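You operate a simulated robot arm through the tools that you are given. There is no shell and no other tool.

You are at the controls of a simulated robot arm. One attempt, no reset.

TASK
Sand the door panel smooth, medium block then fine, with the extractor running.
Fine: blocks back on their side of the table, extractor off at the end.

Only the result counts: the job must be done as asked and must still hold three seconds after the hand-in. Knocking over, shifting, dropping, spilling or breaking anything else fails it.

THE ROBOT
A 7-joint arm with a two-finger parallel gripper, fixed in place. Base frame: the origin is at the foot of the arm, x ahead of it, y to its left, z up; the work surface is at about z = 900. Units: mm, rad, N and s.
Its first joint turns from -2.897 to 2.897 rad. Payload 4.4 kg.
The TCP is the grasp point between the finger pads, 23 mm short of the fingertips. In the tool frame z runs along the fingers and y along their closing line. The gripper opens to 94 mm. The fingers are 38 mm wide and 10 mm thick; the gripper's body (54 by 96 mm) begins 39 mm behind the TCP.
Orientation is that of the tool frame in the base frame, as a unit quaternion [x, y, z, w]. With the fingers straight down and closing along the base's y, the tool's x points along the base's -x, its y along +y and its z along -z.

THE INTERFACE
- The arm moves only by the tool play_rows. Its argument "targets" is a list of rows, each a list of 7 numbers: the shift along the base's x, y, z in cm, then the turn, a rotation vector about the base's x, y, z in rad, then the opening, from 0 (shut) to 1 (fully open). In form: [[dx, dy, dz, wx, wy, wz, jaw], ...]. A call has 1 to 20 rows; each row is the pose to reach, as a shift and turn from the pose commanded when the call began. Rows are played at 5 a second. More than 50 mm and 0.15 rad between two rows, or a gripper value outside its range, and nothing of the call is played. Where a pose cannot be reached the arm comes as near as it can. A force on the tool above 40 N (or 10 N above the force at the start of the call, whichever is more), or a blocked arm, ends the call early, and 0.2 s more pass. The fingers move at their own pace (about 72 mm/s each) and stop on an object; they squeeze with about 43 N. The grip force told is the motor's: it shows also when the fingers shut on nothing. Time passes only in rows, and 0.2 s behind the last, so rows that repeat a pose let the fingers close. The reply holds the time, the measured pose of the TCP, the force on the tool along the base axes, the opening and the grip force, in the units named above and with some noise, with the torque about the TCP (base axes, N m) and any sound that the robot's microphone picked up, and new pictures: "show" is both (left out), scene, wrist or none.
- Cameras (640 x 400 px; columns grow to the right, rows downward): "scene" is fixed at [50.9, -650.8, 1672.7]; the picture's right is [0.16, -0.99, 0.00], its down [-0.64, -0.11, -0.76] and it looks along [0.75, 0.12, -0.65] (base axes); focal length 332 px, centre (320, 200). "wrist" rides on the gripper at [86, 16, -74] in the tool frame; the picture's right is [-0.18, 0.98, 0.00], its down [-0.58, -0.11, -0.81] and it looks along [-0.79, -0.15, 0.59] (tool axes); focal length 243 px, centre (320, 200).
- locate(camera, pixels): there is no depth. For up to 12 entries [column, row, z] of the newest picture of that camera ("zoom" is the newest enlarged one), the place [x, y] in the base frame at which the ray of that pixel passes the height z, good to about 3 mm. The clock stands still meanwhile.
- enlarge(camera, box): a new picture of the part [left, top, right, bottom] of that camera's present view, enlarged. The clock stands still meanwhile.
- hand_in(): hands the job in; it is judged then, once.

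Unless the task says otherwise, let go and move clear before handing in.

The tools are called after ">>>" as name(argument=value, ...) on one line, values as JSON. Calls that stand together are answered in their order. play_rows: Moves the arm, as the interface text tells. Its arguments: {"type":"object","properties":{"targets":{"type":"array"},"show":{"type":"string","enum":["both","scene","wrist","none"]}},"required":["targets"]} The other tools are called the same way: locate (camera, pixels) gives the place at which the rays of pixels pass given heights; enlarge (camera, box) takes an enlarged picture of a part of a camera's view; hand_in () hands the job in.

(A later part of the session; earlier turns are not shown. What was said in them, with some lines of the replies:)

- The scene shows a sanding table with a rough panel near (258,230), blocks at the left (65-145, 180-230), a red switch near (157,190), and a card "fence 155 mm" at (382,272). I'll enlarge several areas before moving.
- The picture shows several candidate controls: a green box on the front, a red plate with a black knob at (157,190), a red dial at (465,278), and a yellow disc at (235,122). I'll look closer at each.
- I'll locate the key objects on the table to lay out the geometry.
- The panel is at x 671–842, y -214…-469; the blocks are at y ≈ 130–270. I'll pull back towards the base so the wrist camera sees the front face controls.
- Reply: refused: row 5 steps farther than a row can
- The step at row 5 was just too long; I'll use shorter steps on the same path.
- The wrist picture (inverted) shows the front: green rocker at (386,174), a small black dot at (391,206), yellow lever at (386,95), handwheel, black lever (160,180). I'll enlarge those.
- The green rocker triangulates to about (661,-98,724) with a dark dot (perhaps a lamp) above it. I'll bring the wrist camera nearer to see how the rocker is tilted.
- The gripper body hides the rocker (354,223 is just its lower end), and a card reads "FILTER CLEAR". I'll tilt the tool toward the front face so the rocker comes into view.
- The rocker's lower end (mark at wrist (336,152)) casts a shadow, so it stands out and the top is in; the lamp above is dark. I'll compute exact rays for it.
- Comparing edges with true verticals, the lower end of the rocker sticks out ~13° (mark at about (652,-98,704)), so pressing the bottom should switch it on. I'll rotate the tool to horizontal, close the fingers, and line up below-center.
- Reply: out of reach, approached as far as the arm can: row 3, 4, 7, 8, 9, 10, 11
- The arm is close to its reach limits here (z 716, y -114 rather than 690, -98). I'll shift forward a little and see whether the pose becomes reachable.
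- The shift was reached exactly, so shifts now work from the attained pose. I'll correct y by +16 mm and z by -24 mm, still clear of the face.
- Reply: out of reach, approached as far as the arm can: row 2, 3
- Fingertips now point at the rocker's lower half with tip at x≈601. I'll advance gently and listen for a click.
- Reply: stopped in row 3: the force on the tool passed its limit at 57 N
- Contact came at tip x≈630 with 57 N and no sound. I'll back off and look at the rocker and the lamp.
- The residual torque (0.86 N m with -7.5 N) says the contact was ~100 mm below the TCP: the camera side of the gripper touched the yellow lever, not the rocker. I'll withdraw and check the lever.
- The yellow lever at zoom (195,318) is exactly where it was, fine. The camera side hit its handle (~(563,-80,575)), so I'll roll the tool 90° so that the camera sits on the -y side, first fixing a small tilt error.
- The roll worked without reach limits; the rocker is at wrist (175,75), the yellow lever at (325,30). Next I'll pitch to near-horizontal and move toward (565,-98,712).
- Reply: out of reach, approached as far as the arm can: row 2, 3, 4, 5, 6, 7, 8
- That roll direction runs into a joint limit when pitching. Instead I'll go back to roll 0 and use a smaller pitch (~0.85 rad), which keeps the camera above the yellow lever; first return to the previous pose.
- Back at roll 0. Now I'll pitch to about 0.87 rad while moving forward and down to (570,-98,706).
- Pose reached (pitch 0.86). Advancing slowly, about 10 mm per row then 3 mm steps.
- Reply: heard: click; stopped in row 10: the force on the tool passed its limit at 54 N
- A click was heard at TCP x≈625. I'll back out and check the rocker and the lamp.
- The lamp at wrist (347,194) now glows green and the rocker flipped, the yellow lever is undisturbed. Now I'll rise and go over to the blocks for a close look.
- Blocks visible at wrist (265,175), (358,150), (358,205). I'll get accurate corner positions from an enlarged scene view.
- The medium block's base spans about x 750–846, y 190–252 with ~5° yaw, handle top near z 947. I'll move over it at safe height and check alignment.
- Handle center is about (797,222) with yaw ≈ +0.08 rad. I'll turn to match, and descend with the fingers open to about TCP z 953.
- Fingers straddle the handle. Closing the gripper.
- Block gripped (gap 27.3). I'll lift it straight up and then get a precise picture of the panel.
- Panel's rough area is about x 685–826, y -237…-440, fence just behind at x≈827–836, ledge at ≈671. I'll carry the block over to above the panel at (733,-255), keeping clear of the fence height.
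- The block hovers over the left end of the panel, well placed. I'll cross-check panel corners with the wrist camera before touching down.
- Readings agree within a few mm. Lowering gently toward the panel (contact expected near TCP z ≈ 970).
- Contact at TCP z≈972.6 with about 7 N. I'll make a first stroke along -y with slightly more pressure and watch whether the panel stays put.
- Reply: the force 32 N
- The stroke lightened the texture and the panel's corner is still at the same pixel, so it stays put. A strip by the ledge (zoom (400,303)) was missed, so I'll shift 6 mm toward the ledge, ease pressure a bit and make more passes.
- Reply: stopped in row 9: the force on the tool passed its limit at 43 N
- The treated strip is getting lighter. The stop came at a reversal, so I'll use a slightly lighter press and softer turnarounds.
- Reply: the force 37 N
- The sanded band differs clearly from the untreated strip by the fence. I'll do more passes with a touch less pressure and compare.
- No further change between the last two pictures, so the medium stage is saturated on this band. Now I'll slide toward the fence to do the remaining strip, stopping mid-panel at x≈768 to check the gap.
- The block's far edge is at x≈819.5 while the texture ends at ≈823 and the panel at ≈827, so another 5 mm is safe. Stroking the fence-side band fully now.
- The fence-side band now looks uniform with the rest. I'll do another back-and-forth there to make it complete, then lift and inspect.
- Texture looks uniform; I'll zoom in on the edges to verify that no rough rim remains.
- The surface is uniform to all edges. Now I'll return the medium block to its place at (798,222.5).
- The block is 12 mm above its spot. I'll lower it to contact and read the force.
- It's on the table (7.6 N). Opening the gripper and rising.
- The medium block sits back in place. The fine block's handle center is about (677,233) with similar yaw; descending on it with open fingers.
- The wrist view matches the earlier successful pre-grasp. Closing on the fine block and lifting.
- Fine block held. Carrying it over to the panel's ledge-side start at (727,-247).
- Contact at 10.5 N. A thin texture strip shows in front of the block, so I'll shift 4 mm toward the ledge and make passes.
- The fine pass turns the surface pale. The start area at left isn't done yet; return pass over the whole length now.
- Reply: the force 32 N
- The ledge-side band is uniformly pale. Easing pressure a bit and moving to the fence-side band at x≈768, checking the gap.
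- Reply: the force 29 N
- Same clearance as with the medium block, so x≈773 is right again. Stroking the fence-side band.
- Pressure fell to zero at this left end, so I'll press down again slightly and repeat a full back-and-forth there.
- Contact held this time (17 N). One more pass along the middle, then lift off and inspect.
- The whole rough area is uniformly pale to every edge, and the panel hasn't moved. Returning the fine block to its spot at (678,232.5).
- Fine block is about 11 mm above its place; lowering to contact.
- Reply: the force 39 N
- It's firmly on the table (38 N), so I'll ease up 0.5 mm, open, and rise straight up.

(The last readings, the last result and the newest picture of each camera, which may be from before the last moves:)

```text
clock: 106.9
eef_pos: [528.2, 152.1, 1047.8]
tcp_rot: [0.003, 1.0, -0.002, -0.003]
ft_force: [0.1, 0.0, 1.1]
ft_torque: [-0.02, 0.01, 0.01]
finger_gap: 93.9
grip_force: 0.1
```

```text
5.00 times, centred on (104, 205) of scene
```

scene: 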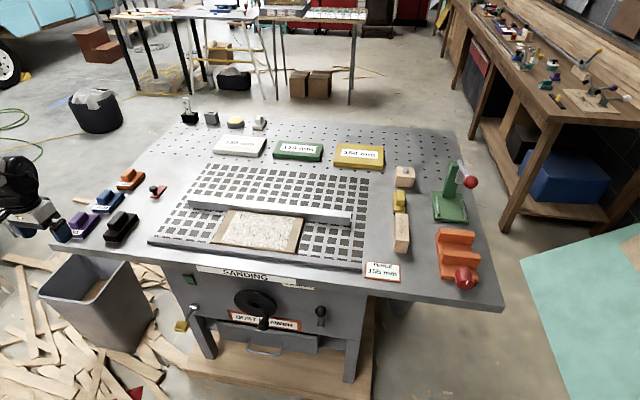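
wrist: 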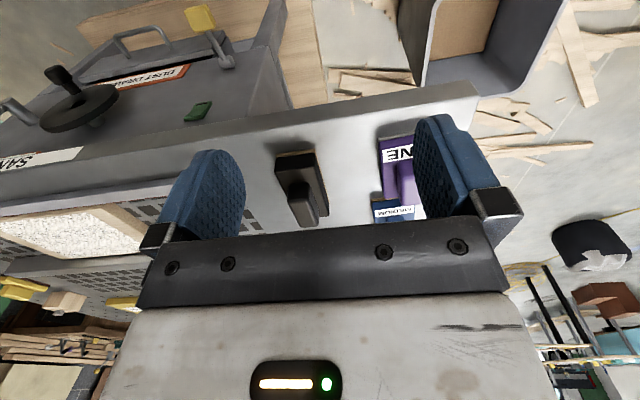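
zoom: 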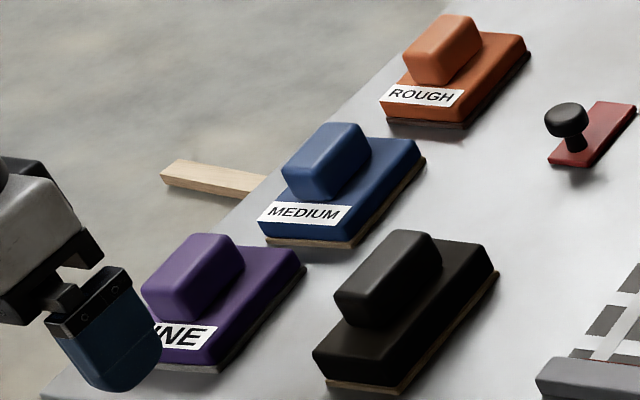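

All blocks are back in place at the side. Next I'll go back to the front of the rocker to switch the extractor off, pausing to view the rocker first.

>>> play_rows(targets=[[-2, -3, 0, 0, 0, 0, 1], [-4, -7, 0, 0, 0, 0, 1], [-6, -11, -1, 0, 0, 0, 0.5], [-8, -15, -2, 0, 0, 0, 0], [-9.5, -19, -3, 0, 0, 0, 0], [-10.4, -23, -5, 0, 0, 0, 0], [-10.4, -25, -7.4, 0, 0, 0, 0], [-10.4, -25, -11, 0, 0, 0, 0], [-9.5, -25, -15, 0, -0.12, 0, 0], [-8.5, -25, -19, 0, -0.24, 0, 0], [-7.5, -25, -22, 0, -0.36, 0, 0], [-6.5, -25, -25, 0, -0.48, 0, 0], [-6.5, -25, -25, 0, -0.5, 0, 0]])

>>> enlarge(camera="scene", box=[176, 262, 208, 294])

```text
clock: 109.7
eef_pos: [465.1, -98.0, 798.7]
tcp_rot: [0.003, 0.97, -0.001, 0.245]
ft_force: [0.9, 0.1, 3.8]
ft_torque: [-0.01, 0.15, 0.02]
finger_gap: 0.0
grip_force: 42.2
```

scene: 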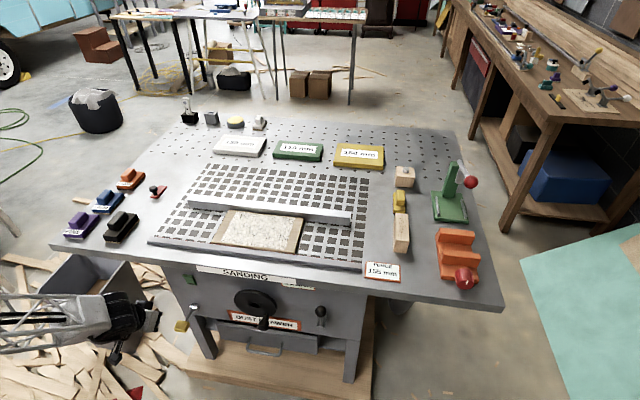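
wrist: 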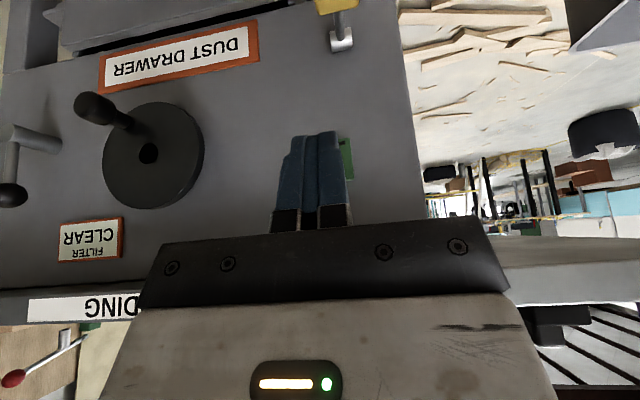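

```text
12.50 times, centred on (192, 278) of scene
```

zoom: 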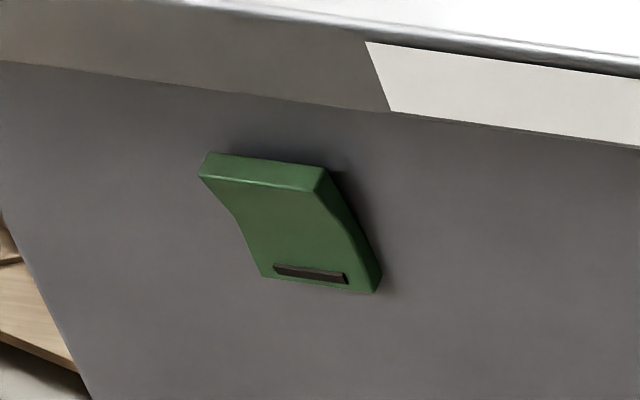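

The rocker's upper end now sticks out. I'll pitch to 0.86 rad again, at TCP z≈740 to face the top half.

>>> play_rows(targets=[[2, 0, -1.5, 0, -0.05, 0, 0], [4, 0, -3, 0, -0.1, 0, 0], [6, 0, -4.5, 0, -0.2, 0, 0], [8, 0, -5.9, 0, -0.3, 0, 0], [10, 0, -5.9, 0, -0.36, 0, 0], [10, 0, -5.9, 0, -0.36, 0, 0]])

```text
clock: 111.1
eef_pos: [563.5, -98.1, 739.8]
tcp_rot: [0.0, 0.91, -0.001, 0.414]
ft_force: [-0.4, -0.6, -0.2]
ft_torque: [0.03, 0.02, -0.02]
finger_gap: 0.1
grip_force: 42.6
out of reach, approached as far as the arm can: row 4
```

scene: 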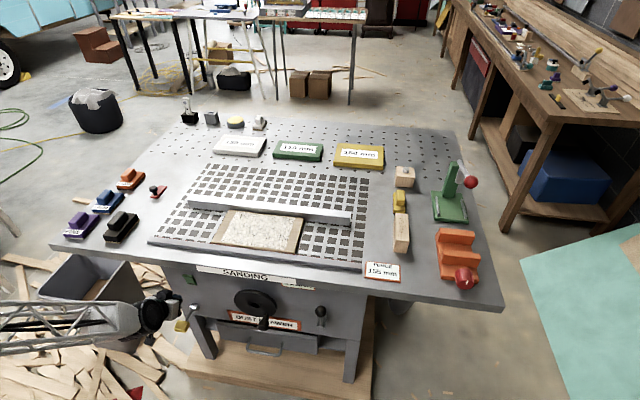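
wrist: 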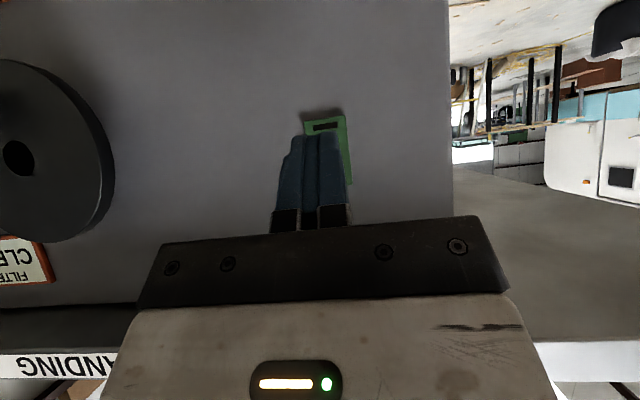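

Posture reached at z≈740. Advancing slowly to push the top end in.

>>> play_rows(targets=[[1, 0, 0, 0, 0, 0, 0], [2, 0, 0, 0, 0, 0, 0], [3, 0, 0, 0, 0, 0, 0], [4, 0, 0, 0, 0, 0, 0], [4.7, 0, 0, 0, 0, 0, 0], [5.2, 0, 0, 0, 0, 0, 0], [5.5, 0, 0, 0, 0, 0, 0], [5.8, 0, 0, 0, 0, 0, 0], [6.1, 0, 0, 0, 0, 0, 0], [6.4, 0, 0, 0, 0, 0, 0]])

```text
clock: 113.1
eef_pos: [621.6, -98.0, 740.1]
tcp_rot: [0.003, 0.911, 0.0, 0.413]
ft_force: [-16.5, 0.0, 9.6]
ft_torque: [-0.04, -0.28, -0.02]
finger_gap: 0.2
grip_force: 42.1
heard: click
stopped in row 9: the force on the tool passed its limit at 63 N (the readings are from after the stop); the commanded pose is now the measured one
```

scene: 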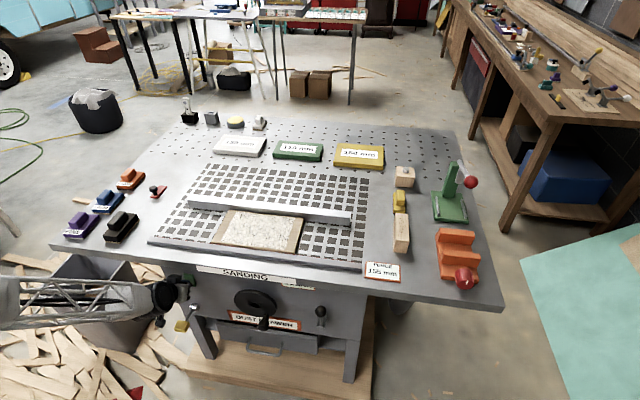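
wrist: 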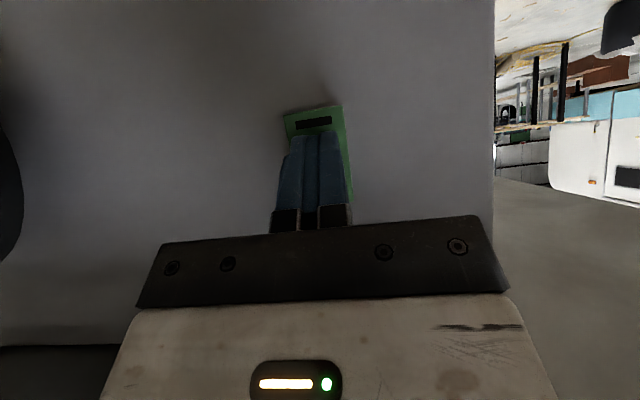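

A click was heard. Retreating along the same path and checking that the lamp is dark.

>>> play_rows(targets=[[-2, 0, 0, 0, 0, 0, 0], [-5, 0, 0, 0, 0, 0, 0], [-8, 0, 1, 0, 0, 0, 0], [-11, 0, 3, 0, 0.1, 0, 0], [-14, 0, 5.5, 0, 0.2, 0, 0], [-17, 0, 8, 0, 0.33, 0, 0], [-19, 0, 10, 0, 0.45, 0, 0], [-19, 0, 14, 0, 0.58, 0, 0], [-19, 0, 18, 0, 0.71, 0, 0], [-19, 0, 22, 0, 0.86, 0, 1], [-20, 0, 24, 0, 0.86, 0, 1], [-20, 0, 24, 0, 0.86, 0, 1]])

>>> enlarge(camera="wrist", box=[250, 100, 410, 240])

>>> enlarge(camera="scene", box=[170, 255, 250, 345])

>>> enlarge(camera="scene", box=[205, 195, 315, 265])

>>> enlarge(camera="scene", box=[56, 165, 176, 245])

```text
clock: 115.7
eef_pos: [422.3, -97.2, 980.2]
tcp_rot: [0.003, 1.0, -0.002, -0.004]
ft_force: [0.3, -0.2, 0.0]
ft_torque: [0.01, -0.05, 0.0]
finger_gap: 94.0
grip_force: 0.1
```

scene: 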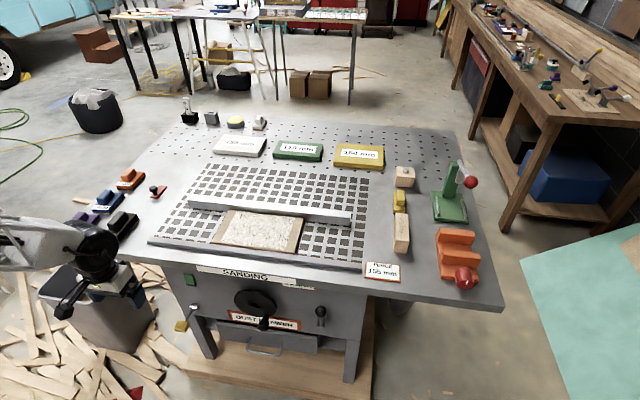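
wrist: 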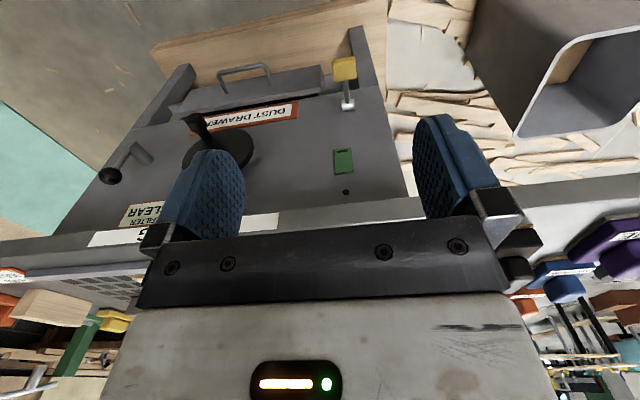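

```text
2.86 times, centred on (330, 170) of wrist
```

zoom: 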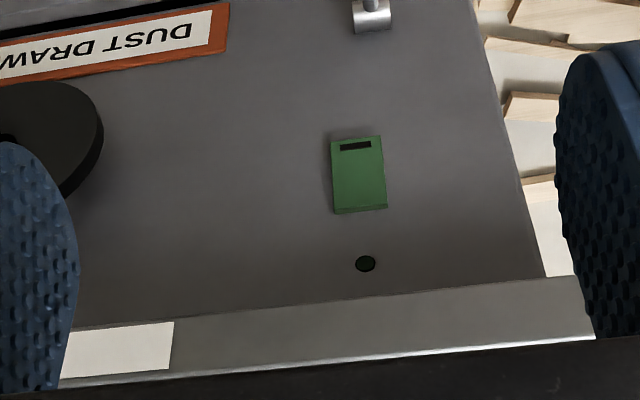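

```text
4.44 times, centred on (210, 300) of scene
```

zoom: 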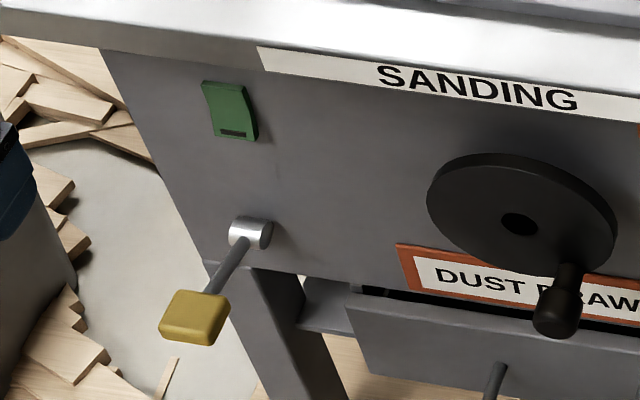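

```text
5.71 times, centred on (260, 230) of scene
```

zoom: 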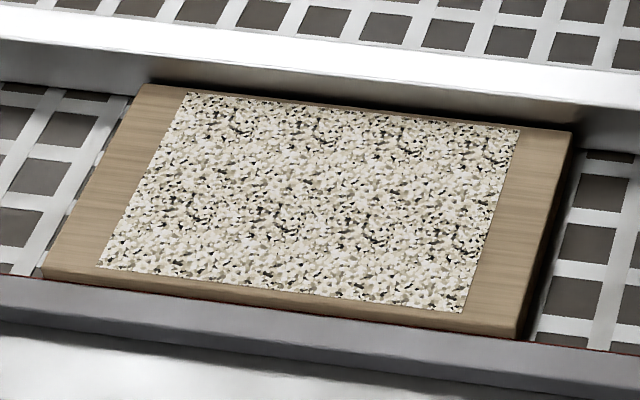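

```text
5.00 times, centred on (116, 205) of scene
```

zoom: 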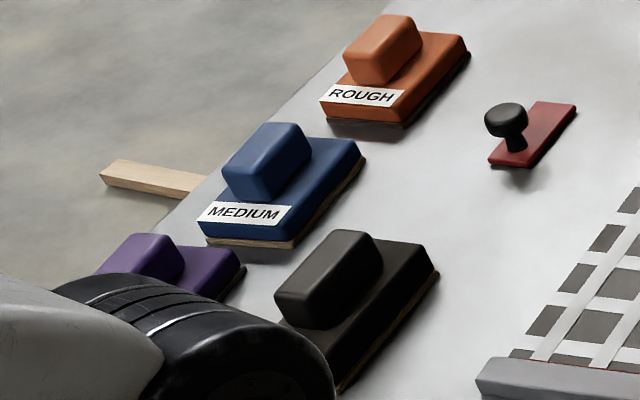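

The lamp at wrist (346,192) is dark, and the rocker is back in its off position. The panel is evenly sanded, both blocks are back in place, and the yellow lever hasn't moved. The arm is empty and clear, so I'm handing in.

>>> hand_in()

```text
The job is handed in.
```

I sanded the door panel with the medium block and then the fine block, with the extractor running for both. I've handed the job in but haven't seen how it was judged.

- **Panel:** the rough area turned from dark to evenly pale, right to its edges, and the panel did not move. Some dark specks remain in the pattern. Extra passes made no visible difference, so I took it as finished; I could only judge smoothness by eye.
- **Blocks:** the medium and fine blocks are back in their original spots on the left side of the table.
- **Extractor:** I switched it on with the green rocker on the front and off again at the end. Each press clicked, and the lamp above it lit, then went dark. I never heard it running, so the lamp is my only sign that this rocker is the extractor.
- **Contact along the way:** on my first try at the switch, the camera side of the gripper bumped something, most likely the yellow lever below the switch. The lever was in the same position before and after.
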